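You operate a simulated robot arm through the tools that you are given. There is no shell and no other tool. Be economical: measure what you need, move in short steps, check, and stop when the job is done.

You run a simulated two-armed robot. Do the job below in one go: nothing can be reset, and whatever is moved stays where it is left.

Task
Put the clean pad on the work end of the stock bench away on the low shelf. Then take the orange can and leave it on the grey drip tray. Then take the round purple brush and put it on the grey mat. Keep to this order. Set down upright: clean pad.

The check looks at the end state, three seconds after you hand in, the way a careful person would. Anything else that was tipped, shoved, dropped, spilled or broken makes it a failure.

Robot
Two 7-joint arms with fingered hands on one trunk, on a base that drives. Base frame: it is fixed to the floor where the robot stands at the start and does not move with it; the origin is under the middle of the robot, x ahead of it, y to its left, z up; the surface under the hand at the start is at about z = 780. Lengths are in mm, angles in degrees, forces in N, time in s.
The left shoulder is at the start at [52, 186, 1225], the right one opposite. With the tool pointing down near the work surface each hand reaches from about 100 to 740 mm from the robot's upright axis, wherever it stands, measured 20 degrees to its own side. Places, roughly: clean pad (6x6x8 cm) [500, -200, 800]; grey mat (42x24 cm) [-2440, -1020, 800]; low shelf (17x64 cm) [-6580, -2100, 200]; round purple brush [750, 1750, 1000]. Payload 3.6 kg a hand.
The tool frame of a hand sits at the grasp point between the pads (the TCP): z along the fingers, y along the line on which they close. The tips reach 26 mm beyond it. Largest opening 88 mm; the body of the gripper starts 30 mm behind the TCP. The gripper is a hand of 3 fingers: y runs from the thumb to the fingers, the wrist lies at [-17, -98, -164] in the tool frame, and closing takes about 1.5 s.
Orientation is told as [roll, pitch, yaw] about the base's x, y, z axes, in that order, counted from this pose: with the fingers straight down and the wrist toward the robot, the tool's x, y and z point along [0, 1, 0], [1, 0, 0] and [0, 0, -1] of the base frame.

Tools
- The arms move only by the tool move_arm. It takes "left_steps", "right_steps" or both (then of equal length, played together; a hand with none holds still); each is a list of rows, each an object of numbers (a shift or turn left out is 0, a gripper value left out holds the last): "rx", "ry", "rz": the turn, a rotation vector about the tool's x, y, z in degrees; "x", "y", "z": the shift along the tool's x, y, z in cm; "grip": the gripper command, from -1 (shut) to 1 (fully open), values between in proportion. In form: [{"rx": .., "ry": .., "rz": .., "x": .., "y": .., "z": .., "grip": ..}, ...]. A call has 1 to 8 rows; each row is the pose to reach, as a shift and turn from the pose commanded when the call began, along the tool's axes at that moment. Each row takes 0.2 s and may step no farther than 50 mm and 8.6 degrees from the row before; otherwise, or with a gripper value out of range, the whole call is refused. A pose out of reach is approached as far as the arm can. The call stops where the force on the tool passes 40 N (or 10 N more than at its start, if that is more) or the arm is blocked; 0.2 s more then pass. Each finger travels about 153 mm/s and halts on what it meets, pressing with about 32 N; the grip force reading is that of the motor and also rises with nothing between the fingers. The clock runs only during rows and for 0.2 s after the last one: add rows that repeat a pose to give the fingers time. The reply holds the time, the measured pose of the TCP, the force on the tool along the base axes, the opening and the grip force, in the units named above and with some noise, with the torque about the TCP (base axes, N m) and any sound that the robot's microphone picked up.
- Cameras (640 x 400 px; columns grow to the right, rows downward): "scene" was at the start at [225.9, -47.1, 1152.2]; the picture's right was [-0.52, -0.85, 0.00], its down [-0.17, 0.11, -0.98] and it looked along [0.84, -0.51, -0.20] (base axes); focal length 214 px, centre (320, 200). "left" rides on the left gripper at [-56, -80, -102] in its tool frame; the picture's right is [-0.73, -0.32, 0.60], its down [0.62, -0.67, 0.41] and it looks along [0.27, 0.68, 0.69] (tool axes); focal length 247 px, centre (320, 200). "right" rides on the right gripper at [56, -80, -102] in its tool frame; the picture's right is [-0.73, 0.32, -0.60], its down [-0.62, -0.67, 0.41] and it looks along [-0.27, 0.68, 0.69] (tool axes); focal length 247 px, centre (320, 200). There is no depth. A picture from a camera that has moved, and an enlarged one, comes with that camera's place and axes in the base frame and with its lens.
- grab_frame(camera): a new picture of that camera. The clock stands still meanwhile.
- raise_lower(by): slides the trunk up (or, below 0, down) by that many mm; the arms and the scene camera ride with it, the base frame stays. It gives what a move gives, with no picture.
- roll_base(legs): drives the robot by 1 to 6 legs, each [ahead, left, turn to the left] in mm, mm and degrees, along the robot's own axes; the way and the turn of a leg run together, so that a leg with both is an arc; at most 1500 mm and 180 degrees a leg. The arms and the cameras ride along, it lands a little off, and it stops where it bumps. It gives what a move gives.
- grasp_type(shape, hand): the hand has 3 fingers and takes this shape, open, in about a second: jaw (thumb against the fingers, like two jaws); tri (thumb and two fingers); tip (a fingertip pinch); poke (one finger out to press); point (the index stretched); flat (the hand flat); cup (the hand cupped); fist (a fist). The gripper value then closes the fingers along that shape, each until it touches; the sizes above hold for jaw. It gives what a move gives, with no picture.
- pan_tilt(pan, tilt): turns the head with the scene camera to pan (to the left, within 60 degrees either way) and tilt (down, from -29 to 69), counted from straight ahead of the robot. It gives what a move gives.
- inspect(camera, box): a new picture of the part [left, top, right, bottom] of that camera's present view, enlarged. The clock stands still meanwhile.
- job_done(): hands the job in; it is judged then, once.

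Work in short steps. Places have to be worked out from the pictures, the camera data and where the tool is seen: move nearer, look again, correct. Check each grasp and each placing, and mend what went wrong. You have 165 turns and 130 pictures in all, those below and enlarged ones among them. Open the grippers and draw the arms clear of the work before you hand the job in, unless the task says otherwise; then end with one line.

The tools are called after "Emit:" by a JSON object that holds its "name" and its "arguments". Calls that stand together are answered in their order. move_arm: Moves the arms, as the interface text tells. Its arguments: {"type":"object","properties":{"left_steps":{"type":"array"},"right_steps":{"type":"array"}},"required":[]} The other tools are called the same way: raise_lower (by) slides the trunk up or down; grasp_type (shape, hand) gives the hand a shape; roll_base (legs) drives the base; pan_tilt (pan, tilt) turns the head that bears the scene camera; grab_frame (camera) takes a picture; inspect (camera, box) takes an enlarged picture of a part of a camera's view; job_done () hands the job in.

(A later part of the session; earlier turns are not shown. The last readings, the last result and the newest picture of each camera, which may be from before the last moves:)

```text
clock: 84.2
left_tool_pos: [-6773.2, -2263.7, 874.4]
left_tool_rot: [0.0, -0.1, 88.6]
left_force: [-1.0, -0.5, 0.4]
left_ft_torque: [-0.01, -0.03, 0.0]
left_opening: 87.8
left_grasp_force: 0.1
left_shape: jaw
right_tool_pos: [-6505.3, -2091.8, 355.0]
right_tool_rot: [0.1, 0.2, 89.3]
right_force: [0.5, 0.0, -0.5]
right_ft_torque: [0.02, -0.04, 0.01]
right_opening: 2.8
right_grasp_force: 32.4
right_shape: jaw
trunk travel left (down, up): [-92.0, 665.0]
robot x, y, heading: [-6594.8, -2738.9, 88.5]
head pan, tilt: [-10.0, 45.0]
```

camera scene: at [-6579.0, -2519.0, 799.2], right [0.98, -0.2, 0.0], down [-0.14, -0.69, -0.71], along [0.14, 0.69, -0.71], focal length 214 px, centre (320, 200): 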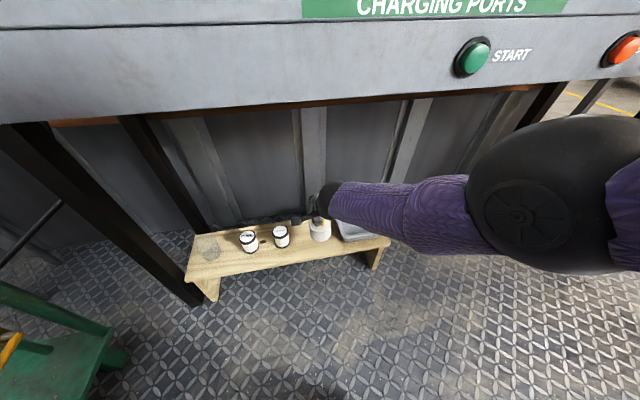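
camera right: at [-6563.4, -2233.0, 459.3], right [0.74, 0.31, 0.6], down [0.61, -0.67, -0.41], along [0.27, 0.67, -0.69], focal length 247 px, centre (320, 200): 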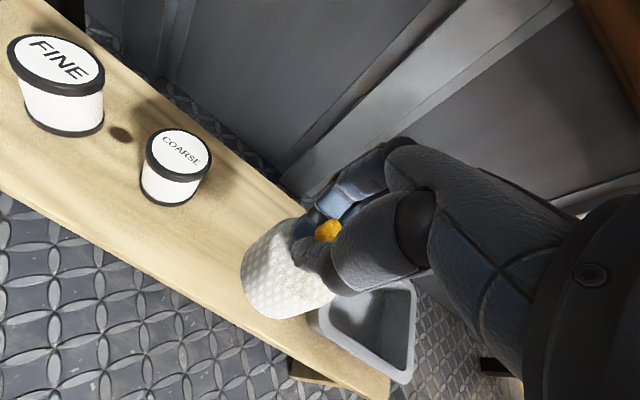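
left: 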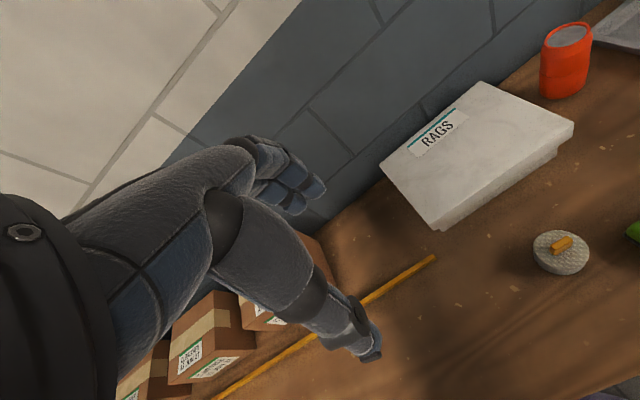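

The left arm call was refused (row too long) but it stayed clear, and the right hand is now right over the gap. A small downward step to see how the commanded pose behaves.

Emit:
{"name": "move_arm", "arguments": {"right_steps": [{"z": 1.0, "x": 0.4}, {"z": 2.0, "x": 0.8}]}}

Emit:
{"name": "grab_frame", "arguments": {"camera": "right"}}

Emit:
{"name": "grab_frame", "arguments": {"camera": "scene"}}

```text
clock: 84.8
left_tool_pos: [-6773.5, -2263.9, 875.6]
left_tool_rot: [0.1, 0.0, 88.6]
left_force: [0.0, 0.9, 0.1]
left_ft_torque: [-0.01, -0.02, 0.04]
left_opening: 87.9
left_grasp_force: 0.1
left_shape: jaw
right_tool_pos: [-6504.9, -2093.7, 355.2]
right_tool_rot: [0.1, 0.1, 89.3]
right_force: [0.4, -0.2, -0.3]
right_ft_torque: [-0.04, 0.0, 0.01]
right_opening: 3.2
right_grasp_force: 31.7
right_shape: jaw
right hand out of reach, approached as far as the arm can: row 1, 2
trunk travel left (down, up): [-92.0, 665.0]
robot x, y, heading: [-6597.9, -2741.8, 88.6]
head pan, tilt: [-10.0, 45.0]
```

```text
95 pictures are left
camera right: at [-6561.2, -2172.6, 459.0], right [0.74, 0.31, 0.6], down [0.61, -0.67, -0.41], along [0.27, 0.67, -0.69], focal length 247 px, centre (320, 200)
```

right: 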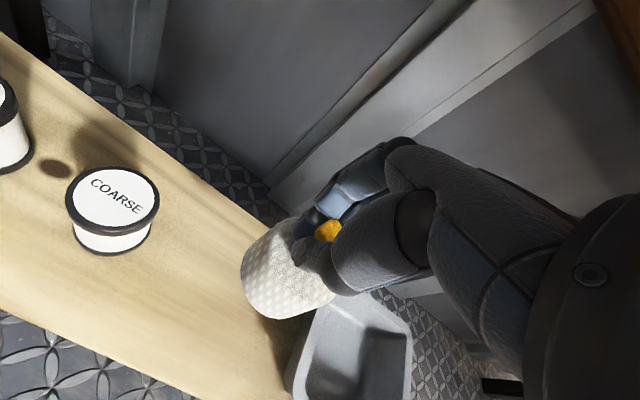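

```text
94 pictures are left
camera scene: at [-6577.1, -2458.3, 799.2], right [0.98, -0.2, 0.0], down [-0.14, -0.69, -0.71], along [0.14, 0.69, -0.71], focal length 214 px, centre (320, 200)
```

scene: 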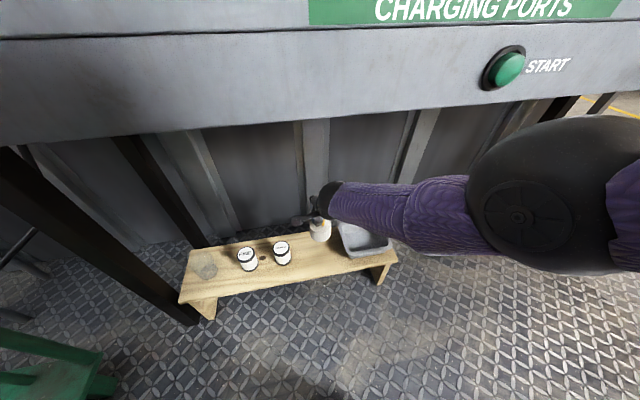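

The right arm is at its reach limit, so I'll use the trunk for the last lowering. First retract the left hand (with shorter rows) and pull the right command back within reach.

Emit:
{"name": "move_arm", "arguments": {"left_steps": [{"z": 2, "y": -1}, {"z": 5.5, "y": -2.5}, {"z": 9, "y": -4.5}, {"z": 12.5, "y": -7}, {"z": 16, "y": -9.5}, {"z": 19, "y": -12.5}, {"z": 21, "y": -16}, {"z": 22, "y": -20}], "right_steps": [{"y": -1, "x": 0.8}, {"y": -2, "x": 0.8}, {"y": -3, "x": 0.8}, {"y": -4, "x": 0.8}, {"y": -5, "x": 0.8}, {"y": -6, "x": 0.8}, {"y": -6.5, "x": 0.8}, {"y": -6.5, "x": 0.8}]}}

```text
clock: 85.5
left_tool_pos: [-6759.1, -2245.6, 821.8]
left_tool_rot: [-0.6, -2.3, 89.0]
left_force: [-1.7, -4.6, 15.3]
left_ft_torque: [0.76, 0.21, 0.14]
left_opening: 86.2
left_grasp_force: 0.0
left_shape: jaw
left hand out of reach, approached as far as the arm can: row 1, 2, 3
right_tool_pos: [-6513.1, -2118.4, 354.8]
right_tool_rot: [0.0, 0.1, 89.3]
right_force: [0.6, -0.2, -1.1]
right_ft_torque: [-0.01, 0.02, -0.03]
right_opening: 3.0
right_grasp_force: 32.6
right_shape: jaw
trunk travel left (down, up): [-92.0, 665.0]
robot x, y, heading: [-6598.0, -2739.9, 88.3]
head pan, tilt: [-10.0, 45.0]
stopped in row 3 (left hand): the force on the tool passed its limit at 64 N (the readings are from after the stop); the commanded pose is now the measured one
```

The left fingers touched the table edge. I raise the left hand off, then look.

Emit:
{"name": "move_arm", "arguments": {"left_steps": [{"z": -2}, {"z": -5}, {"z": -5}]}}

Emit:
{"name": "roll_base", "arguments": {"legs": [[-180, 0, 0]]}}

Emit:
{"name": "pan_tilt", "arguments": {"pan": 25, "tilt": 30}}

Emit:
{"name": "grab_frame", "arguments": {"camera": "scene"}}

```text
clock: 86.3
left_tool_pos: [-6759.3, -2245.1, 868.5]
left_tool_rot: [-0.5, -1.7, 88.9]
left_force: [0.7, 1.1, -0.3]
left_ft_torque: [0.01, -0.02, 0.0]
left_opening: 87.6
left_grasp_force: 0.0
left_shape: jaw
right_tool_pos: [-6513.7, -2118.6, 354.7]
right_tool_rot: [0.0, 0.1, 89.3]
right_force: [0.4, -0.3, 0.0]
right_ft_torque: [0.01, 0.0, 0.01]
right_opening: 3.0
right_grasp_force: 32.4
right_shape: jaw
trunk travel left (down, up): [-92.0, 665.0]
robot x, y, heading: [-6594.1, -2738.4, 88.6]
head pan, tilt: [-10.0, 45.0]
```

```text
clock: 87.8
left_tool_pos: [-6763.3, -2428.2, 869.0]
left_tool_rot: [-0.5, -1.8, 88.8]
left_force: [-0.2, 0.1, 0.1]
left_ft_torque: [0.0, 0.01, 0.03]
left_opening: 87.9
left_grasp_force: 0.1
left_shape: jaw
right_tool_pos: [-6517.3, -2299.3, 356.2]
right_tool_rot: [0.0, 0.2, 89.1]
right_force: [0.4, 0.4, -0.9]
right_ft_torque: [0.0, 0.01, 0.0]
right_opening: 3.0
right_grasp_force: 31.7
right_shape: jaw
trunk travel left (down, up): [-92.0, 665.0]
robot x, y, heading: [-6601.6, -2917.4, 88.6]
head pan, tilt: [-10.0, 45.0]
```

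```text
clock: 88.8
left_tool_pos: [-6765.4, -2428.2, 868.6]
left_tool_rot: [-0.5, -1.8, 88.8]
left_force: [-0.1, 0.4, 0.0]
left_ft_torque: [-0.01, 0.0, 0.02]
left_opening: 87.8
left_grasp_force: 0.1
left_shape: jaw
right_tool_pos: [-6516.9, -2299.8, 355.6]
right_tool_rot: [-0.1, 0.2, 89.3]
right_force: [-0.1, -0.3, -0.9]
right_ft_torque: [0.04, -0.01, 0.01]
right_opening: 3.3
right_grasp_force: 32.5
right_shape: jaw
trunk travel left (down, up): [-92.0, 665.0]
robot x, y, heading: [-6600.8, -2921.5, 88.4]
head pan, tilt: [25.0, 30.0]
```

```text
93 pictures are left
camera scene: at [-6633.7, -2637.2, 821.8], right [0.92, 0.4, 0.0], down [0.2, -0.46, -0.87], along [-0.34, 0.79, -0.5], focal length 214 px, centre (320, 200)
```

scene: 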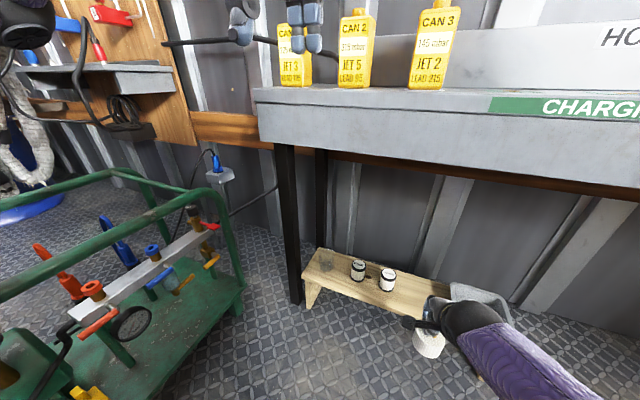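

Nothing was disturbed. I raise the left hand 11 cm so that it stays above the table edge, and go back in.

Emit:
{"name": "move_arm", "arguments": {"left_steps": [{"z": -4, "rx": 1}, {"z": -8, "rx": 1}, {"z": -11, "rx": 1}]}}

Emit:
{"name": "roll_base", "arguments": {"legs": [[180, 0, 0]]}}

Emit:
{"name": "raise_lower", "arguments": {"by": -55}}

Emit:
{"name": "pan_tilt", "arguments": {"pan": -10, "tilt": 45}}

Emit:
{"name": "grab_frame", "arguments": {"camera": "right"}}

Emit:
{"name": "grab_frame", "arguments": {"camera": "scene"}}

```text
clock: 89.6
left_tool_pos: [-6764.7, -2430.8, 978.8]
left_tool_rot: [-0.5, -0.8, 88.7]
left_force: [-0.3, -0.2, 0.3]
left_ft_torque: [0.02, 0.02, 0.0]
left_opening: 88.0
left_grasp_force: 0.1
left_shape: jaw
right_tool_pos: [-6517.3, -2300.4, 355.1]
right_tool_rot: [0.1, 0.0, 89.1]
right_force: [0.4, 0.4, -1.1]
right_ft_torque: [0.04, 0.04, 0.0]
right_opening: 2.9
right_grasp_force: 31.9
right_shape: jaw
trunk travel left (down, up): [-92.0, 665.0]
robot x, y, heading: [-6601.5, -2922.5, 88.7]
head pan, tilt: [25.0, 30.0]
```

```text
clock: 91.1
left_tool_pos: [-6758.2, -2251.9, 979.4]
left_tool_rot: [-0.5, -0.8, 88.7]
left_force: [-0.2, 0.4, 0.3]
left_ft_torque: [0.05, -0.01, 0.0]
left_opening: 88.1
left_grasp_force: 0.0
left_shape: jaw
right_tool_pos: [-6510.4, -2120.7, 355.3]
right_tool_rot: [0.1, 0.1, 89.1]
right_force: [0.2, 0.0, -1.9]
right_ft_torque: [0.0, 0.03, 0.01]
right_opening: 3.1
right_grasp_force: 32.1
right_shape: jaw
trunk travel left (down, up): [-92.0, 665.0]
robot x, y, heading: [-6598.9, -2741.1, 88.3]
head pan, tilt: [25.0, 30.0]
```

```text
clock: 92.1
left_tool_pos: [-6757.2, -2252.3, 923.6]
left_tool_rot: [-0.5, -0.8, 88.6]
left_force: [-0.9, -0.6, -1.3]
left_ft_torque: [0.03, 0.01, 0.01]
left_opening: 87.8
left_grasp_force: 0.1
left_shape: jaw
right_tool_pos: [-6511.3, -2122.9, 299.5]
right_tool_rot: [0.0, 0.2, 89.1]
right_force: [-0.1, -0.9, -0.2]
right_ft_torque: [0.0, -0.03, 0.01]
right_opening: 3.1
right_grasp_force: 32.1
right_shape: jaw
trunk travel left (down, up): [-37.0, 720.0]
robot x, y, heading: [-6596.7, -2743.8, 88.5]
head pan, tilt: [25.0, 30.0]
```

```text
clock: 93.1
left_tool_pos: [-6758.2, -2252.0, 922.8]
left_tool_rot: [-0.6, -0.8, 88.8]
left_force: [0.5, -0.1, -0.1]
left_ft_torque: [-0.03, -0.01, 0.02]
left_opening: 87.7
left_grasp_force: 0.1
left_shape: jaw
right_tool_pos: [-6509.6, -2122.1, 300.3]
right_tool_rot: [0.0, 0.1, 89.1]
right_force: [-0.4, -0.1, 0.5]
right_ft_torque: [0.01, 0.0, 0.03]
right_opening: 3.2
right_grasp_force: 32.1
right_shape: jaw
trunk travel left (down, up): [-37.0, 720.0]
robot x, y, heading: [-6597.0, -2740.7, 88.1]
head pan, tilt: [-10.0, 45.0]
```

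```text
92 pictures are left
camera right: at [-6567.3, -2201.2, 403.5], right [0.74, 0.31, 0.6], down [0.61, -0.68, -0.41], along [0.28, 0.67, -0.69], focal length 247 px, centre (320, 200)
```

right: 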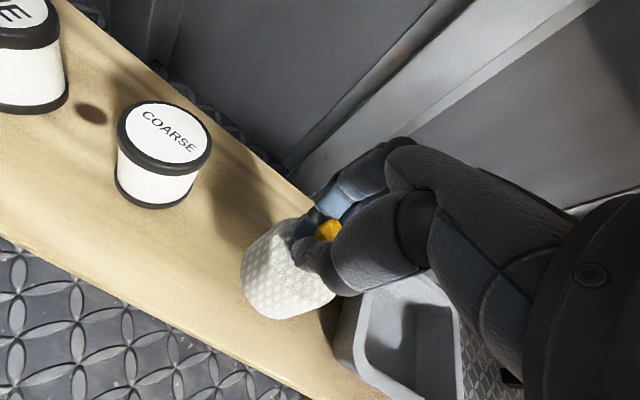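

```text
91 pictures are left
camera scene: at [-6575.7, -2450.4, 740.0], right [0.98, -0.2, 0.0], down [-0.14, -0.69, -0.71], along [0.14, 0.69, -0.71], focal length 214 px, centre (320, 200)
```

scene: 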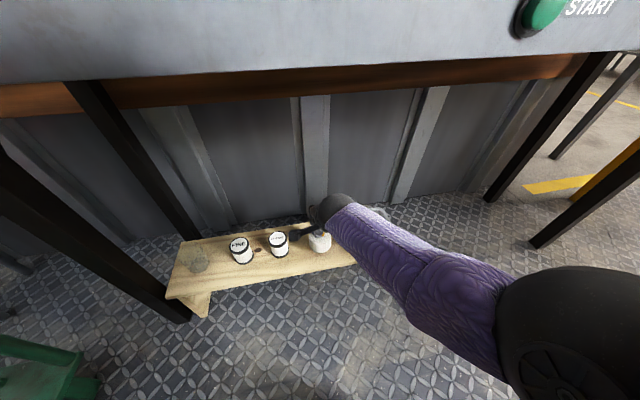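

The pad hangs ~29 mm above the shelf, clear of bottle and tray. I shift 15 mm deeper and lower to just above contact.

Emit:
{"name": "move_arm", "arguments": {"right_steps": [{"y": 0.8, "z": 0.8}, {"y": 1.5, "z": 1.6}, {"y": 1.5, "z": 2.2}]}}

Emit:
{"name": "grab_frame", "arguments": {"camera": "right"}}

```text
clock: 93.9
left_tool_pos: [-6757.9, -2251.5, 922.7]
left_tool_rot: [-0.5, -0.8, 88.8]
left_force: [0.2, -0.3, -0.9]
left_ft_torque: [0.01, -0.03, -0.05]
left_opening: 87.8
left_grasp_force: 0.1
left_shape: jaw
right_tool_pos: [-6510.5, -2106.8, 277.2]
right_tool_rot: [0.1, 0.2, 89.1]
right_force: [0.5, 0.0, 0.1]
right_ft_torque: [-0.02, 0.01, -0.01]
right_opening: 3.0
right_grasp_force: 31.8
right_shape: jaw
trunk travel left (down, up): [-37.0, 720.0]
robot x, y, heading: [-6599.2, -2740.3, 88.2]
head pan, tilt: [-10.0, 45.0]
```

```text
90 pictures are left
camera right: at [-6566.9, -2186.2, 382.0], right [0.74, 0.31, 0.6], down [0.61, -0.68, -0.41], along [0.28, 0.67, -0.69], focal length 247 px, centre (320, 200)
```

right: 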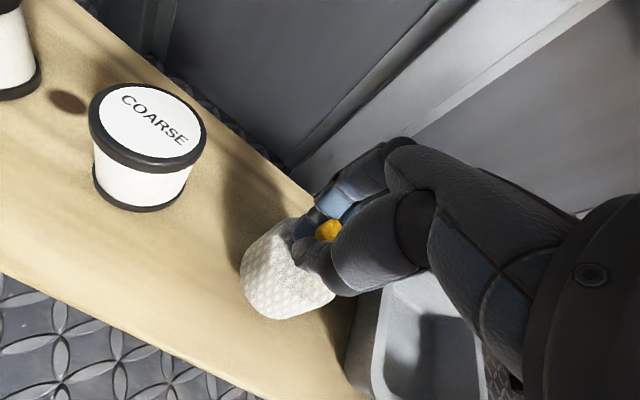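

Lowering in 2 mm rows, watching the force.

Emit:
{"name": "move_arm", "arguments": {"right_steps": [{"z": 0.2}, {"z": 0.4}, {"z": 0.5}]}}

Emit:
{"name": "move_arm", "arguments": {"right_steps": [{"z": 0.2}, {"z": 0.3}, {"z": 0.3}]}}

```text
clock: 94.7
left_tool_pos: [-6758.6, -2251.1, 923.0]
left_tool_rot: [-0.5, -0.8, 88.7]
left_force: [0.4, 0.5, -0.5]
left_ft_torque: [-0.01, 0.0, 0.01]
left_opening: 87.8
left_grasp_force: 0.1
left_shape: jaw
right_tool_pos: [-6509.4, -2107.7, 272.9]
right_tool_rot: [0.0, 0.2, 89.0]
right_force: [0.4, -0.4, 0.0]
right_ft_torque: [-0.01, 0.0, 0.0]
right_opening: 3.2
right_grasp_force: 32.1
right_shape: jaw
trunk travel left (down, up): [-37.0, 720.0]
robot x, y, heading: [-6596.4, -2742.7, 88.6]
head pan, tilt: [-10.0, 45.0]
```

```text
clock: 95.5
left_tool_pos: [-6759.4, -2251.7, 922.9]
left_tool_rot: [-0.5, -0.8, 88.7]
left_force: [-0.2, 0.6, 0.1]
left_ft_torque: [0.0, 0.0, -0.02]
left_opening: 87.9
left_grasp_force: 0.1
left_shape: jaw
right_tool_pos: [-6510.1, -2106.5, 269.8]
right_tool_rot: [0.0, 0.1, 89.1]
right_force: [-0.1, 0.7, 0.1]
right_ft_torque: [0.02, 0.03, 0.06]
right_opening: 3.1
right_grasp_force: 32.2
right_shape: jaw
trunk travel left (down, up): [-37.0, 720.0]
robot x, y, heading: [-6595.4, -2742.3, 88.6]
head pan, tilt: [-10.0, 45.0]
```

Emit:
{"name": "move_arm", "arguments": {"right_steps": [{"z": 0.2}, {"z": 0.3}, {"z": 0.3}]}}

Emit:
{"name": "grab_frame", "arguments": {"camera": "right"}}

```text
clock: 96.3
left_tool_pos: [-6758.1, -2251.4, 923.0]
left_tool_rot: [-0.6, -0.7, 88.8]
left_force: [0.9, 1.2, -0.1]
left_ft_torque: [0.0, -0.01, 0.01]
left_opening: 87.5
left_grasp_force: 0.1
left_shape: jaw
right_tool_pos: [-6509.4, -2108.0, 269.1]
right_tool_rot: [0.1, 0.0, 89.0]
right_force: [-1.2, 0.0, 3.4]
right_ft_torque: [0.1, -0.01, 0.01]
right_opening: 3.0
right_grasp_force: 31.7
right_shape: jaw
trunk travel left (down, up): [-37.0, 720.0]
robot x, y, heading: [-6595.2, -2741.0, 88.5]
head pan, tilt: [-10.0, 45.0]
```

```text
89 pictures are left
camera right: at [-6566.7, -2186.3, 372.1], right [0.74, 0.31, 0.6], down [0.61, -0.67, -0.41], along [0.28, 0.67, -0.69], focal length 247 px, centre (320, 200)
```

right: 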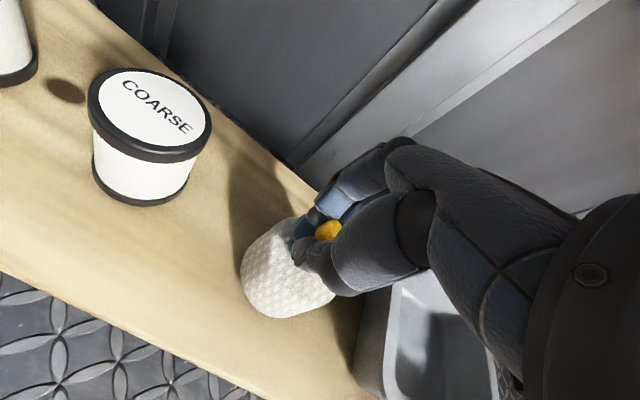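

Contact felt (3.4 N). Open gradually.

Emit:
{"name": "move_arm", "arguments": {"right_steps": [{"grip": -0.7}, {"grip": -0.4}, {"grip": -0.1}, {"grip": 0.2}, {"grip": 0.5}, {"grip": 0.7}, {"grip": 0.7}, {"grip": 0.7}]}}

Emit:
{"name": "grab_frame", "arguments": {"camera": "right"}}

```text
clock: 98.1
left_tool_pos: [-6759.0, -2250.4, 923.5]
left_tool_rot: [-0.6, -0.8, 88.7]
left_force: [0.2, 0.4, -0.3]
left_ft_torque: [0.02, -0.03, 0.0]
left_opening: 87.7
left_grasp_force: 0.0
left_shape: jaw
right_tool_pos: [-6510.1, -2106.8, 266.3]
right_tool_rot: [0.1, 0.1, 89.1]
right_force: [0.5, -0.5, 0.5]
right_ft_torque: [0.02, -0.01, -0.03]
right_opening: 74.7
right_grasp_force: 0.1
right_shape: jaw
trunk travel left (down, up): [-37.0, 720.0]
robot x, y, heading: [-6599.7, -2742.6, 88.5]
head pan, tilt: [-10.0, 45.0]
```

```text
88 pictures are left
camera right: at [-6566.6, -2186.5, 371.6], right [0.74, 0.31, 0.6], down [0.61, -0.68, -0.41], along [0.28, 0.67, -0.69], focal length 247 px, centre (320, 200)
```

right: 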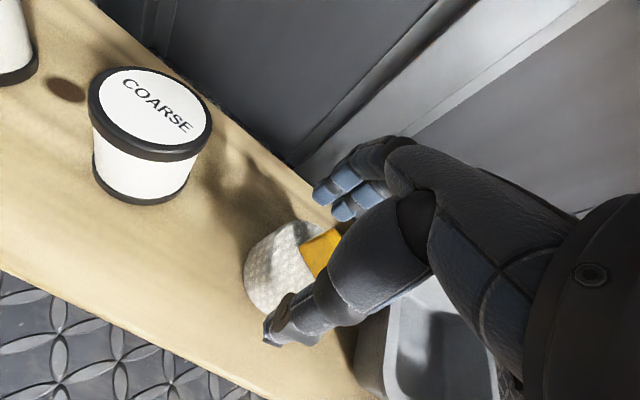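

Released and standing. Raise the hand straight up, then back out.

Emit:
{"name": "move_arm", "arguments": {"right_steps": [{"z": -2}, {"z": -4.5}, {"z": -7.5}, {"z": -10}]}}

Emit:
{"name": "roll_base", "arguments": {"legs": [[-250, 0, 0]]}}

Emit:
{"name": "grab_frame", "arguments": {"camera": "scene"}}

```text
clock: 99.1
left_tool_pos: [-6759.2, -2251.0, 923.0]
left_tool_rot: [-0.4, -0.9, 88.8]
left_force: [-0.4, -0.9, 0.6]
left_ft_torque: [0.0, -0.01, 0.0]
left_opening: 87.8
left_grasp_force: 0.1
left_shape: jaw
right_tool_pos: [-6528.5, -2061.8, 318.6]
right_tool_rot: [0.1, 0.1, 89.1]
right_force: [0.2, -0.1, 0.8]
right_ft_torque: [0.02, 0.01, -0.04]
right_opening: 74.5
right_grasp_force: 0.1
right_shape: jaw
right hand out of reach, approached as far as the arm can: row 1, 2, 3, 4
trunk travel left (down, up): [-37.0, 720.0]
robot x, y, heading: [-6596.1, -2742.7, 88.5]
head pan, tilt: [-10.0, 45.0]
```

```text
clock: 100.9
left_tool_pos: [-6765.9, -2502.9, 922.8]
left_tool_rot: [-0.5, -0.8, 88.7]
left_force: [0.5, 0.4, 0.1]
left_ft_torque: [-0.03, -0.03, 0.03]
left_opening: 87.7
left_grasp_force: 0.1
left_shape: jaw
right_tool_pos: [-6536.9, -2313.5, 317.3]
right_tool_rot: [0.0, 0.1, 89.2]
right_force: [0.2, -0.6, -0.1]
right_ft_torque: [-0.01, 0.0, -0.02]
right_opening: 74.7
right_grasp_force: 0.0
right_shape: jaw
trunk travel left (down, up): [-37.0, 720.0]
robot x, y, heading: [-6604.0, -2994.4, 88.4]
head pan, tilt: [-10.0, 45.0]
```

```text
87 pictures are left
camera scene: at [-6583.1, -2701.3, 740.0], right [0.98, -0.2, 0.0], down [-0.14, -0.69, -0.71], along [0.14, 0.69, -0.71], focal length 214 px, centre (320, 200)
```

scene: 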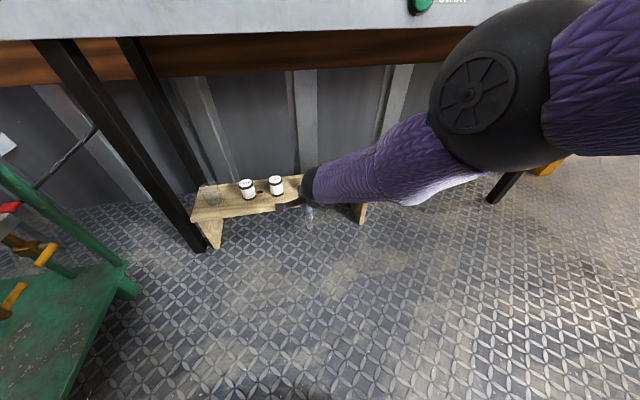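

The raise got skewed by the reach limit; I must check the pad. Fold the right arm back and look.

Emit:
{"name": "move_arm", "arguments": {"right_steps": [{"y": -4}, {"y": -8.5}, {"y": -13}, {"y": -17}]}}

Emit:
{"name": "pan_tilt", "arguments": {"pan": 0, "tilt": 35}}

Emit:
{"name": "grab_frame", "arguments": {"camera": "right"}}

Emit:
{"name": "grab_frame", "arguments": {"camera": "scene"}}

```text
clock: 102.1
left_tool_pos: [-6765.4, -2503.6, 922.5]
left_tool_rot: [-0.5, -0.8, 88.8]
left_force: [0.0, 0.6, -0.4]
left_ft_torque: [0.0, 0.0, 0.01]
left_opening: 87.9
left_grasp_force: 0.1
left_shape: jaw
right_tool_pos: [-6523.4, -2511.8, 208.5]
right_tool_rot: [-3.1, 18.3, 82.1]
right_force: [-0.4, -0.3, 0.4]
right_ft_torque: [-0.02, 0.0, 0.01]
right_opening: 75.0
right_grasp_force: 0.1
right_shape: jaw
right hand out of reach, approached as far as the arm can: row 1, 2, 3
trunk travel left (down, up): [-37.0, 720.0]
robot x, y, heading: [-6605.6, -2992.1, 88.4]
head pan, tilt: [-10.0, 45.0]
stopped in row 4 (right hand): the arm was blocked; the commanded pose is now the measured one
```

```text
clock: 102.8
left_tool_pos: [-6766.0, -2502.6, 923.3]
left_tool_rot: [-0.5, -0.8, 88.7]
left_force: [0.7, -0.8, 0.4]
left_ft_torque: [0.02, -0.02, -0.03]
left_opening: 87.8
left_grasp_force: 0.1
left_shape: jaw
right_tool_pos: [-6524.5, -2512.3, 209.2]
right_tool_rot: [-3.0, 18.2, 82.3]
right_force: [-0.8, -0.7, 0.8]
right_ft_torque: [-0.01, 0.0, -0.01]
right_opening: 75.0
right_grasp_force: 0.0
right_shape: jaw
trunk travel left (down, up): [-37.0, 720.0]
robot x, y, heading: [-6600.0, -2993.6, 88.2]
head pan, tilt: [0.0, 35.0]
```

```text
86 pictures are left
camera right: at [-6591.0, -2548.7, 328.2], right [0.76, 0.4, 0.51], down [0.54, -0.83, -0.15], along [0.36, 0.39, -0.85], focal length 247 px, centre (320, 200)
```

right: 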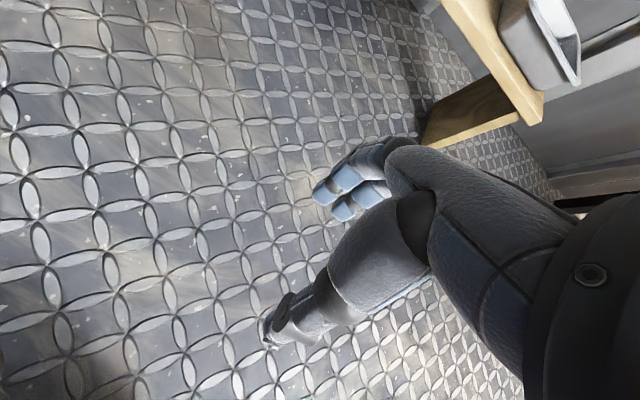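

```text
85 pictures are left
camera scene: at [-6597.0, -2693.1, 754.7], right [1.0, -0.03, 0.0], down [-0.02, -0.57, -0.82], along [0.02, 0.82, -0.57], focal length 214 px, centre (320, 200)
```

scene: 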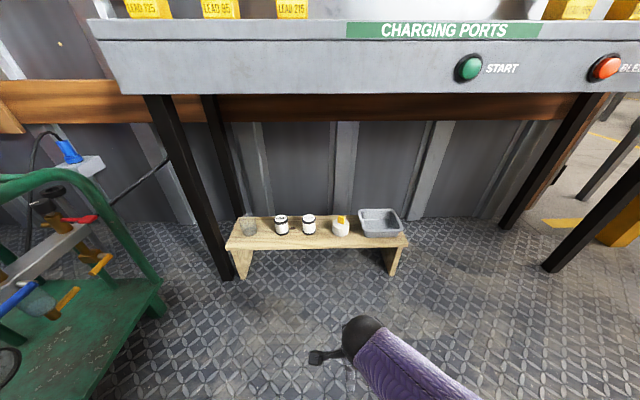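

Emit:
{"name": "inspect", "arguments": {"camera": "scene", "box": [220, 195, 420, 285]}}

```text
3.20 times, centred on (320, 240) of scene
camera zoom: at [-6597.0, -2693.1, 754.7], right [1.0, -0.03, 0.0], down [-0.02, -0.57, -0.82], along [0.02, 0.82, -0.57], focal length 686 px, centre (320, 72)
```

zoom: 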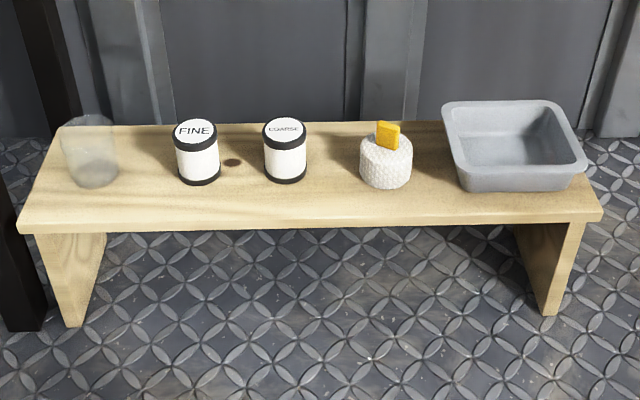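

Pad stands upright on the shelf with all neighbours untouched. I raise the trunk back to normal height.

Emit:
{"name": "raise_lower", "arguments": {"by": 331}}

Emit:
{"name": "move_arm", "arguments": {"right_steps": [{"z": -4, "y": 2}, {"z": -8, "y": 4}, {"z": -12, "y": 6, "rx": -5}, {"z": -16, "y": 6, "rx": -10}, {"z": -20.5, "y": 6, "rx": -15}, {"z": -25, "y": 6, "rx": -18}, {"z": -29.5, "y": 6, "rx": -18}]}}

Emit:
{"name": "grab_frame", "arguments": {"camera": "scene"}}

```text
clock: 106.1
left_tool_pos: [-6765.7, -2502.2, 1253.4]
left_tool_rot: [-0.4, -0.7, 88.7]
left_force: [-0.4, 0.5, -0.2]
left_ft_torque: [-0.01, -0.05, 0.02]
left_opening: 87.7
left_grasp_force: 0.0
left_shape: jaw
right_tool_pos: [-6523.5, -2446.3, 654.0]
right_tool_rot: [-1.4, 3.5, 82.6]
right_force: [-0.3, 0.3, 0.5]
right_ft_torque: [-0.01, -0.04, 0.02]
right_opening: 74.6
right_grasp_force: 0.1
right_shape: jaw
trunk travel left (down, up): [-368.0, 389.0]
robot x, y, heading: [-6604.0, -2992.3, 88.4]
head pan, tilt: [0.0, 35.0]
```

```text
clock: 107.9
left_tool_pos: [-6765.6, -2501.6, 1254.0]
left_tool_rot: [-0.4, -0.9, 88.7]
left_force: [-0.1, 0.6, 0.0]
left_ft_torque: [0.01, 0.01, 0.02]
left_opening: 87.6
left_grasp_force: 0.1
left_shape: jaw
right_tool_pos: [-6465.3, -2358.0, 936.0]
right_tool_rot: [-6.8, -15.6, 81.5]
right_force: [0.4, -0.2, 0.7]
right_ft_torque: [0.0, 0.02, 0.0]
right_opening: 74.8
right_grasp_force: 0.1
right_shape: jaw
trunk travel left (down, up): [-368.0, 389.0]
robot x, y, heading: [-6605.9, -2990.5, 88.4]
head pan, tilt: [0.0, 35.0]
stopped in row 7 (right hand): the arm was blocked; the commanded pose is now the measured one
```

```text
83 pictures are left
camera scene: at [-6598.5, -2755.4, 1115.2], right [1.0, -0.03, 0.0], down [-0.02, -0.57, -0.82], along [0.02, 0.82, -0.57], focal length 214 px, centre (320, 200)
```

scene: 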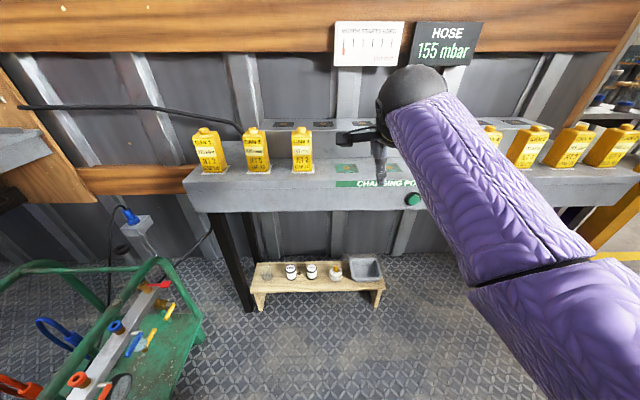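

The view shows the arm stretched out; all things on the table and shelf are intact. I back off a little and fold the right arm back to its starting posture.

Emit:
{"name": "roll_base", "arguments": {"legs": [[-120, 0, 0]]}}

Emit:
{"name": "move_arm", "arguments": {"right_steps": [{"x": -2.2, "y": -3, "z": -1, "rx": 2, "ry": 0.9, "rz": -0.9}, {"x": -4.4, "y": -6, "z": -2, "rx": 4, "ry": 1.8, "rz": -1.8}, {"x": -6.6, "y": -9, "z": -3, "rx": 6, "ry": 2.7, "rz": -2.7}, {"x": -8.8, "y": -12, "z": -4, "rx": 8, "ry": 3.6, "rz": -3.6}, {"x": -11, "y": -15, "z": -5, "rx": 10, "ry": 4.5, "rz": -4.5}, {"x": -13.2, "y": -18, "z": -6, "rx": 12, "ry": 5.4, "rz": -5.4}, {"x": -15.4, "y": -21, "z": -7, "rx": 14, "ry": 6.2, "rz": -6.2}, {"x": -17.6, "y": -24, "z": -8, "rx": 15.6, "ry": 6.8, "rz": -6.9}]}}

```text
clock: 109.1
left_tool_pos: [-6769.3, -2626.0, 1255.9]
left_tool_rot: [-0.4, -0.9, 88.7]
left_force: [0.3, 0.2, -0.4]
left_ft_torque: [0.04, 0.0, 0.0]
left_opening: 87.6
left_grasp_force: 0.0
left_shape: jaw
right_tool_pos: [-6470.2, -2479.1, 936.5]
right_tool_rot: [-6.8, -15.6, 81.7]
right_force: [0.5, -0.9, 0.2]
right_ft_torque: [0.0, 0.0, 0.01]
right_opening: 74.8
right_grasp_force: 0.1
right_shape: jaw
trunk travel left (down, up): [-368.0, 389.0]
robot x, y, heading: [-6606.7, -3110.2, 88.6]
head pan, tilt: [0.0, 35.0]
```

```text
clock: 110.1
left_tool_pos: [-6769.0, -2623.2, 1253.6]
left_tool_rot: [-0.4, -0.8, 88.9]
left_force: [0.6, -0.6, 0.0]
left_ft_torque: [0.01, 0.01, -0.02]
left_opening: 87.6
left_grasp_force: 0.0
left_shape: jaw
right_tool_pos: [-6399.6, -2555.7, 1025.8]
right_tool_rot: [-5.0, -17.8, 83.2]
right_force: [-0.8, -0.3, -0.4]
right_ft_torque: [-0.03, -0.03, 0.03]
right_opening: 74.9
right_grasp_force: 0.0
right_shape: jaw
trunk travel left (down, up): [-368.0, 389.0]
robot x, y, heading: [-6608.4, -3110.7, 88.4]
head pan, tilt: [0.0, 35.0]
stopped in row 4 (right hand): the arm was blocked; the commanded pose is now the measured one
```

Blocked part-way (likely a joint limit). I restore the orientation first, then continue.

Emit:
{"name": "move_arm", "arguments": {"right_steps": [{"rx": 3.5, "ry": 1, "rz": -1}, {"rx": 7, "ry": 2, "rz": -2}, {"rx": 10.5, "ry": 3, "rz": -3}, {"rx": 14, "ry": 4, "rz": -4}, {"rx": 17.8, "ry": 5, "rz": -5.2}]}}

Emit:
{"name": "grab_frame", "arguments": {"camera": "scene"}}

```text
clock: 111.3
left_tool_pos: [-6770.7, -2623.3, 1254.3]
left_tool_rot: [-0.4, -0.7, 88.9]
left_force: [-0.2, -0.1, 0.0]
left_ft_torque: [-0.01, 0.01, -0.02]
left_opening: 87.7
left_grasp_force: 0.1
left_shape: jaw
right_tool_pos: [-6401.5, -2556.6, 1026.4]
right_tool_rot: [-0.4, 0.4, 87.6]
right_force: [-0.3, 0.1, 0.4]
right_ft_torque: [0.0, 0.01, 0.02]
right_opening: 74.8
right_grasp_force: 0.1
right_shape: jaw
trunk travel left (down, up): [-368.0, 389.0]
robot x, y, heading: [-6607.2, -3113.7, 88.5]
head pan, tilt: [0.0, 35.0]
```

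```text
82 pictures are left
camera scene: at [-6602.4, -2875.6, 1115.2], right [1.0, -0.03, 0.0], down [-0.01, -0.57, -0.82], along [0.02, 0.82, -0.57], focal length 214 px, centre (320, 200)
```

scene: 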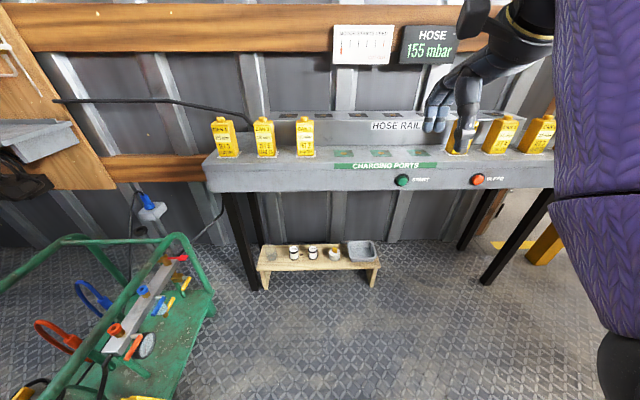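

Arm is back to a good posture. I tuck it a little and drive back out the way I came.

Emit:
{"name": "move_arm", "arguments": {"right_steps": [{"x": -2, "y": -3}, {"x": -4, "y": -6}, {"x": -6, "y": -9}, {"x": -8, "y": -12}, {"x": -10, "y": -15}]}}

Emit:
{"name": "roll_base", "arguments": {"legs": [[0, 0, -88.5], [1450, 130, 0], [1480, -200, 0], [1495, -90, 0]]}}

Emit:
{"name": "pan_tilt", "arguments": {"pan": 20, "tilt": 15}}

Emit:
{"name": "grab_frame", "arguments": {"camera": "scene"}}

```text
clock: 112.6
left_tool_pos: [-6770.6, -2624.3, 1253.5]
left_tool_rot: [-0.4, -0.7, 88.8]
left_force: [-0.3, 0.4, 0.8]
left_ft_torque: [-0.02, -0.04, 0.02]
left_opening: 87.5
left_grasp_force: 0.1
left_shape: jaw
right_tool_pos: [-6261.3, -2710.3, 1031.1]
right_tool_rot: [-7.9, -0.6, 84.0]
right_force: [-0.5, 0.8, 0.1]
right_ft_torque: [0.02, -0.02, 0.0]
right_opening: 74.6
right_grasp_force: 0.0
right_shape: jaw
right hand out of reach, approached as far as the arm can: row 5
trunk travel left (down, up): [-368.0, 389.0]
robot x, y, heading: [-6606.1, -3114.4, 88.6]
head pan, tilt: [0.0, 35.0]
stopped in row 5 (right hand): the arm was blocked; the commanded pose is now the measured one
```

```text
clock: 137.6
left_tool_pos: [-1709.1, -3201.8, 1253.8]
left_tool_rot: [-0.4, -0.7, -1.1]
left_force: [-0.2, 1.0, 0.7]
left_ft_torque: [0.01, -0.01, 0.0]
left_opening: 87.7
left_grasp_force: 0.0
left_shape: jaw
right_tool_pos: [-1796.7, -3710.5, 1030.3]
right_tool_rot: [-7.8, -0.4, -6.0]
right_force: [0.1, 0.2, -1.0]
right_ft_torque: [0.01, -0.03, -0.02]
right_opening: 74.6
right_grasp_force: 0.0
right_shape: jaw
trunk travel left (down, up): [-368.0, 389.0]
robot x, y, heading: [-2199.0, -3363.8, -1.5]
head pan, tilt: [0.0, 35.0]
```

```text
clock: 138.4
left_tool_pos: [-1708.8, -3202.5, 1253.2]
left_tool_rot: [-0.3, -0.8, -1.1]
left_force: [-0.2, -0.1, 0.2]
left_ft_torque: [-0.04, -0.01, -0.04]
left_opening: 87.6
left_grasp_force: 0.0
left_shape: jaw
right_tool_pos: [-1797.4, -3711.8, 1030.8]
right_tool_rot: [-7.9, -0.5, -6.0]
right_force: [-0.5, 1.1, 0.3]
right_ft_torque: [0.0, -0.02, -0.03]
right_opening: 74.8
right_grasp_force: 0.0
right_shape: jaw
trunk travel left (down, up): [-368.0, 389.0]
robot x, y, heading: [-2200.1, -3366.1, -1.4]
head pan, tilt: [20.0, 15.0]
```

```text
81 pictures are left
camera scene: at [-1963.5, -3338.2, 1147.1], right [0.32, -0.95, 0.0], down [-0.25, -0.08, -0.97], along [0.92, 0.31, -0.26], focal length 214 px, centre (320, 200)
```

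scene: 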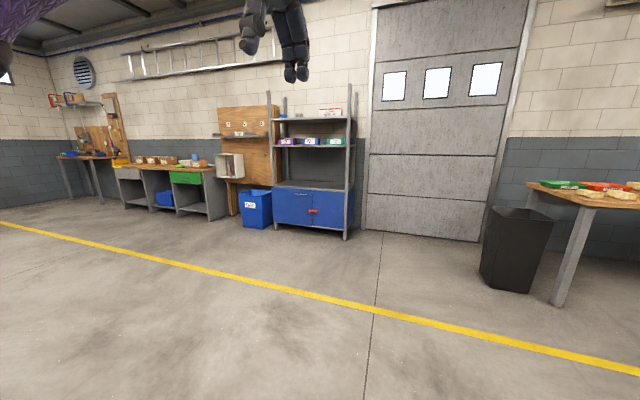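

The bench is in view. I go forward a bit to clear the pedestal, then drive to about (-450,-420) facing the bench.

Emit:
{"name": "roll_base", "arguments": {"legs": [[300, 0, 0], [0, 0, 65.2], [1500, 0, 0], [1500, 0, 0], [290, 0, 0], [0, 0, -63.8]]}}

Emit:
{"name": "pan_tilt", "arguments": {"pan": -15, "tilt": 30}}

Emit:
{"name": "grab_frame", "arguments": {"camera": "scene"}}

```text
clock: 161.8
left_tool_pos: [135.3, -307.5, 1254.9]
left_tool_rot: [-0.4, -0.8, -2.5]
left_force: [-1.3, 0.4, 0.1]
left_ft_torque: [-0.04, 0.0, -0.02]
left_opening: 87.8
left_grasp_force: 0.0
left_shape: jaw
right_tool_pos: [34.2, -813.9, 1030.5]
right_tool_rot: [-7.9, -0.5, -7.3]
right_force: [-0.4, 0.7, -0.6]
right_ft_torque: [0.0, 0.0, 0.0]
right_opening: 74.6
right_grasp_force: 0.0
right_shape: jaw
trunk travel left (down, up): [-368.0, 389.0]
robot x, y, heading: [-360.8, -457.7, -3.0]
head pan, tilt: [20.0, 15.0]
```

```text
clock: 162.8
left_tool_pos: [134.1, -306.8, 1254.8]
left_tool_rot: [-0.5, -0.7, -2.6]
left_force: [0.7, -0.8, 0.8]
left_ft_torque: [0.0, 0.04, 0.01]
left_opening: 88.0
left_grasp_force: 0.0
left_shape: jaw
right_tool_pos: [34.7, -815.0, 1030.8]
right_tool_rot: [-7.9, -0.5, -7.3]
right_force: [-0.1, -0.6, -0.6]
right_ft_torque: [0.01, -0.02, -0.01]
right_opening: 74.6
right_grasp_force: 0.0
right_shape: jaw
trunk travel left (down, up): [-368.0, 389.0]
robot x, y, heading: [-357.3, -457.7, -3.0]
head pan, tilt: [-15.0, 30.0]
```

```text
80 pictures are left
camera scene: at [-126.9, -492.0, 1123.0], right [-0.3, -0.95, 0.0], down [-0.48, 0.15, -0.87], along [0.82, -0.26, -0.5], focal length 214 px, centre (320, 200)
```

scene: 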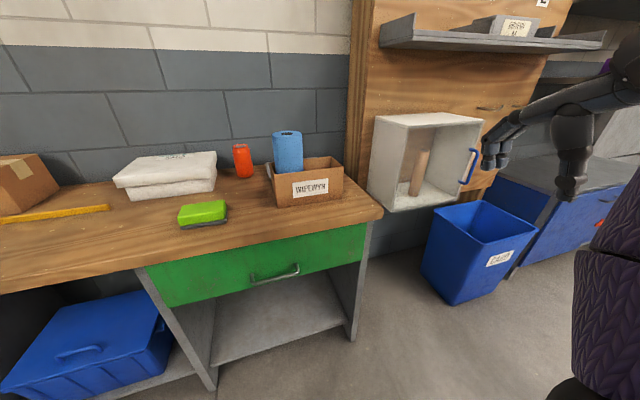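

Path is clear. Approach the bench to about (20,-330).

Emit:
{"name": "roll_base", "arguments": {"legs": [[0, 0, 3], [370, 130, 0]]}}

Emit:
{"name": "pan_tilt", "arguments": {"pan": -15, "tilt": 35}}

Emit:
{"name": "grab_frame", "arguments": {"camera": "scene"}}

Emit:
{"name": "grab_frame", "arguments": {"camera": "right"}}

```text
clock: 165.7
left_tool_pos: [494.2, -148.7, 1253.7]
left_tool_rot: [-0.6, -0.7, 0.6]
left_force: [0.1, -0.2, 0.1]
left_ft_torque: [0.03, 0.0, -0.02]
left_opening: 87.9
left_grasp_force: 0.2
left_shape: jaw
right_tool_pos: [422.3, -660.7, 1029.9]
right_tool_rot: [-8.0, -0.5, -4.2]
right_force: [0.0, 0.2, 0.9]
right_ft_torque: [0.01, 0.02, 0.01]
right_opening: 74.9
right_grasp_force: 0.1
right_shape: jaw
trunk travel left (down, up): [-368.0, 389.0]
robot x, y, heading: [9.2, -328.8, 0.2]
head pan, tilt: [-15.0, 30.0]
```

```text
clock: 166.4
left_tool_pos: [494.4, -149.1, 1254.5]
left_tool_rot: [-0.4, -0.8, 0.6]
left_force: [-0.2, -0.3, -0.6]
left_ft_torque: [0.0, -0.01, -0.01]
left_opening: 88.0
left_grasp_force: 0.0
left_shape: jaw
right_tool_pos: [421.7, -661.1, 1030.8]
right_tool_rot: [-7.9, -0.6, -4.3]
right_force: [0.4, -0.7, -0.3]
right_ft_torque: [-0.01, -0.03, -0.01]
right_opening: 74.7
right_grasp_force: 0.1
right_shape: jaw
trunk travel left (down, up): [-368.0, 389.0]
robot x, y, heading: [11.8, -325.9, 0.3]
head pan, tilt: [-15.0, 35.0]
```

```text
79 pictures are left
camera scene: at [241.6, -347.2, 1115.3], right [-0.25, -0.97, 0.0], down [-0.55, 0.15, -0.82], along [0.79, -0.21, -0.57], focal length 214 px, centre (320, 200)
```

scene: 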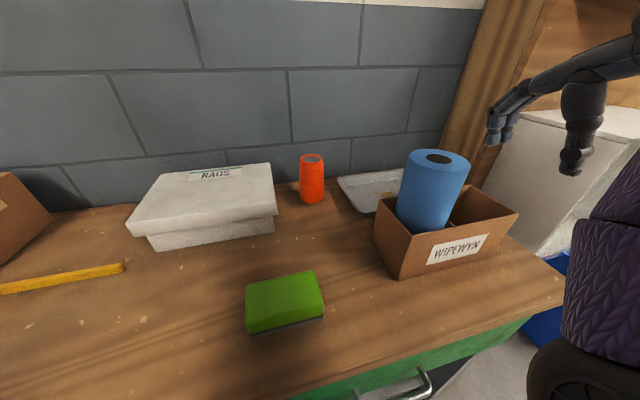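

```text
78 pictures are left
camera right: at [347.2, -585.8, 1124.7], right [0.26, -0.67, 0.7], down [-0.71, -0.62, -0.33], along [0.65, -0.41, -0.64], focal length 247 px, centre (320, 200)
```

right: 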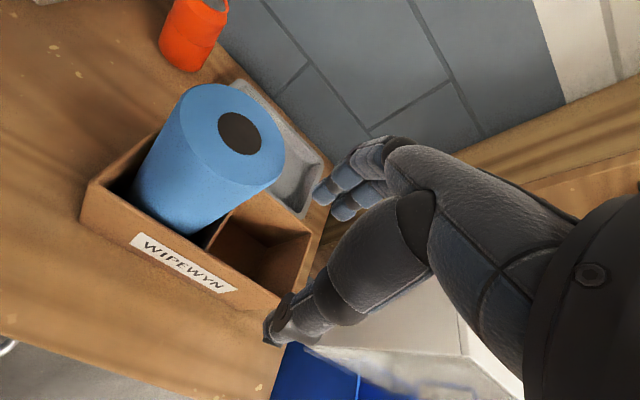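

Estimates: can centre ≈ (735,-455), top z≈893, Ø≈68; tray spans x 620–775, y -540…-770; the paper roll's top is at (479,-590,988), wall at x≈815. I level the right hand, yaw it ~+30° and raise it, and shift the base right.

Emit:
{"name": "move_arm", "arguments": {"right_steps": [{"z": -2, "ry": 2}, {"z": -4, "ry": 5}, {"z": -6.5, "ry": 7.9}]}}

Emit:
{"name": "roll_base", "arguments": {"legs": [[20, -92, 0]]}}

Emit:
{"name": "move_arm", "arguments": {"right_steps": [{"x": 4}, {"x": 8}, {"x": 12}, {"x": 16, "rz": -5}, {"x": 20, "rz": -12}, {"x": 23, "rz": -19}, {"x": 25, "rz": -26}, {"x": 26, "rz": -33}]}}

```text
clock: 167.2
left_tool_pos: [495.4, -148.9, 1253.9]
left_tool_rot: [-0.4, -0.7, 0.5]
left_force: [-0.4, -0.4, 0.0]
left_ft_torque: [-0.01, -0.01, -0.03]
left_opening: 87.8
left_grasp_force: 0.1
left_shape: jaw
right_tool_pos: [454.3, -662.1, 1057.6]
right_tool_rot: [-0.6, -0.5, -4.4]
right_force: [-0.2, 0.5, 0.1]
right_ft_torque: [-0.02, -0.03, 0.01]
right_opening: 74.6
right_grasp_force: 0.2
right_shape: jaw
right hand out of reach, approached as far as the arm can: row 1, 2, 3
trunk travel left (down, up): [-368.0, 389.0]
robot x, y, heading: [10.6, -324.9, 0.3]
head pan, tilt: [-15.0, 35.0]
```

```text
clock: 168.3
left_tool_pos: [516.0, -239.7, 1254.0]
left_tool_rot: [-0.5, -0.8, 0.5]
left_force: [0.9, -0.9, -0.1]
left_ft_torque: [0.03, 0.0, 0.04]
left_opening: 87.8
left_grasp_force: 0.0
left_shape: jaw
right_tool_pos: [473.9, -754.2, 1057.6]
right_tool_rot: [-0.6, -0.6, -4.4]
right_force: [-0.3, -0.1, 0.0]
right_ft_torque: [0.01, 0.03, 0.02]
right_opening: 74.5
right_grasp_force: 0.0
right_shape: jaw
trunk travel left (down, up): [-368.0, 389.0]
robot x, y, heading: [31.7, -417.2, 0.3]
head pan, tilt: [-15.0, 35.0]
```

```text
clock: 169.1
left_tool_pos: [515.8, -237.7, 1253.9]
left_tool_rot: [-0.3, -0.7, 0.4]
left_force: [-0.4, 0.0, 0.9]
left_ft_torque: [0.03, -0.01, 0.0]
left_opening: 87.7
left_grasp_force: 0.0
left_shape: jaw
right_tool_pos: [505.0, -662.6, 1130.8]
right_tool_rot: [-0.8, -11.0, -6.2]
right_force: [-0.5, 0.2, 0.1]
right_ft_torque: [-0.01, 0.03, -0.02]
right_opening: 75.2
right_grasp_force: 0.0
right_shape: jaw
right hand out of reach, approached as far as the arm can: row 1
trunk travel left (down, up): [-368.0, 389.0]
robot x, y, heading: [36.4, -414.4, 0.1]
head pan, tilt: [-15.0, 35.0]
stopped in row 3 (right hand): the arm was blocked; the commanded pose is now the measured one
```

Emit:
{"name": "pan_tilt", "arguments": {"pan": -20, "tilt": 25}}

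Emit:
{"name": "grab_frame", "arguments": {"camera": "scene"}}

```text
clock: 169.8
left_tool_pos: [515.9, -237.8, 1254.3]
left_tool_rot: [-0.5, -0.7, 0.5]
left_force: [0.3, 0.4, 0.0]
left_ft_torque: [0.02, 0.0, 0.01]
left_opening: 87.8
left_grasp_force: 0.1
left_shape: jaw
right_tool_pos: [505.4, -661.8, 1130.8]
right_tool_rot: [-0.8, -11.0, -6.0]
right_force: [0.4, -0.7, 0.4]
right_ft_torque: [0.02, 0.0, 0.03]
right_opening: 74.5
right_grasp_force: 0.0
right_shape: jaw
trunk travel left (down, up): [-368.0, 389.0]
robot x, y, heading: [29.9, -415.5, 0.1]
head pan, tilt: [-20.0, 25.0]
```

```text
77 pictures are left
camera scene: at [263.5, -445.1, 1130.9], right [-0.34, -0.94, 0.0], down [-0.4, 0.14, -0.91], along [0.85, -0.31, -0.42], focal length 214 px, centre (320, 200)
```

scene: 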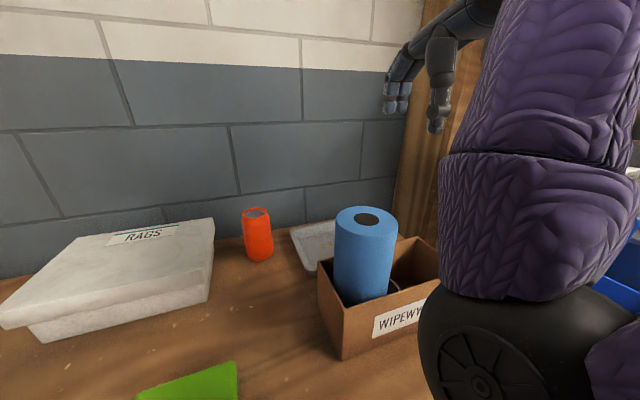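

The elbow hangs low on the right, away from the roll. I level the hand again in place.

Emit:
{"name": "move_arm", "arguments": {"right_steps": [{"rx": 4}, {"rx": 8}, {"rx": 11}, {"rx": 11, "x": 2.5, "z": 1}, {"rx": 11, "x": 5, "z": 2}, {"rx": 11, "x": 7.5, "z": 2}]}}

```text
clock: 171.2
left_tool_pos: [514.5, -239.2, 1254.4]
left_tool_rot: [-0.4, -0.7, 0.6]
left_force: [0.9, -0.3, -0.3]
left_ft_torque: [-0.02, -0.03, 0.0]
left_opening: 88.1
left_grasp_force: 0.1
left_shape: jaw
right_tool_pos: [538.1, -601.7, 1110.2]
right_tool_rot: [-0.9, -1.9, -7.5]
right_force: [0.5, -0.6, 0.2]
right_ft_torque: [0.0, -0.02, 0.0]
right_opening: 74.6
right_grasp_force: 0.0
right_shape: jaw
right hand out of reach, approached as far as the arm can: row 1, 2, 3, 4, 5, 6
trunk travel left (down, up): [-368.0, 389.0]
robot x, y, heading: [29.7, -417.3, 0.3]
head pan, tilt: [-20.0, 25.0]
```

Now move forward over the can at z≈1040 while yawing to +28°.

Emit:
{"name": "move_arm", "arguments": {"right_steps": [{"x": 2.1, "y": 2.2, "z": 0.9, "rz": -4.4}, {"x": 4.2, "y": 4.4, "z": 1.8, "rz": -8.8}, {"x": 6.3, "y": 6.6, "z": 2.7, "rz": -13.2}, {"x": 8.4, "y": 8.8, "z": 3.6, "rz": -17.6}, {"x": 10.5, "y": 11, "z": 4.5, "rz": -22}, {"x": 12.6, "y": 13.2, "z": 5.4, "rz": -26.4}, {"x": 14.8, "y": 15.4, "z": 6.3, "rz": -31}, {"x": 17.1, "y": 17.6, "z": 7, "rz": -35.5}]}}

Emit:
{"name": "grab_frame", "arguments": {"camera": "scene"}}

Emit:
{"name": "grab_frame", "arguments": {"camera": "right"}}

```text
clock: 173.0
left_tool_pos: [514.3, -238.6, 1254.7]
left_tool_rot: [-0.6, -0.8, 0.5]
left_force: [-0.3, 0.6, -0.2]
left_ft_torque: [-0.06, 0.01, -0.02]
left_opening: 87.7
left_grasp_force: 0.0
left_shape: jaw
right_tool_pos: [724.6, -437.0, 1022.9]
right_tool_rot: [-0.4, 0.4, 29.5]
right_force: [-0.1, 0.2, -0.1]
right_ft_torque: [0.02, 0.0, 0.0]
right_opening: 74.7
right_grasp_force: 0.1
right_shape: jaw
trunk travel left (down, up): [-368.0, 389.0]
robot x, y, heading: [30.7, -415.3, 0.1]
head pan, tilt: [-20.0, 25.0]
```

```text
76 pictures are left
camera scene: at [263.7, -445.1, 1130.9], right [-0.34, -0.94, 0.0], down [-0.4, 0.14, -0.91], along [0.85, -0.31, -0.42], focal length 214 px, centre (320, 200)
```

scene: 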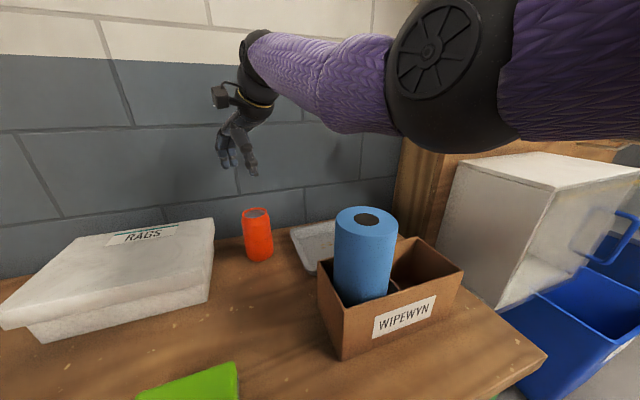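

```text
75 pictures are left
camera right: at [628.1, -427.3, 1125.6], right [0.64, -0.48, 0.6], down [-0.27, -0.87, -0.4], along [0.72, 0.09, -0.69], focal length 247 px, centre (320, 200)
```

right: 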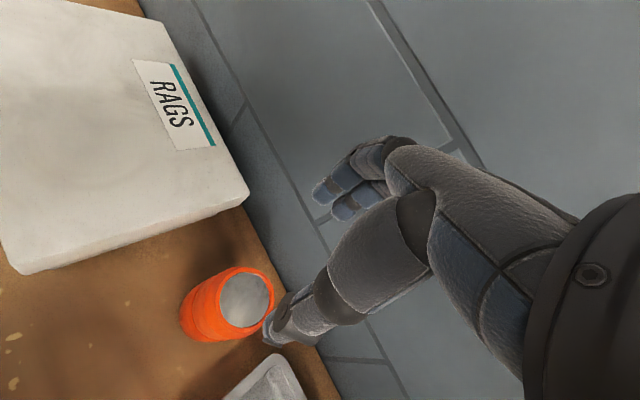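

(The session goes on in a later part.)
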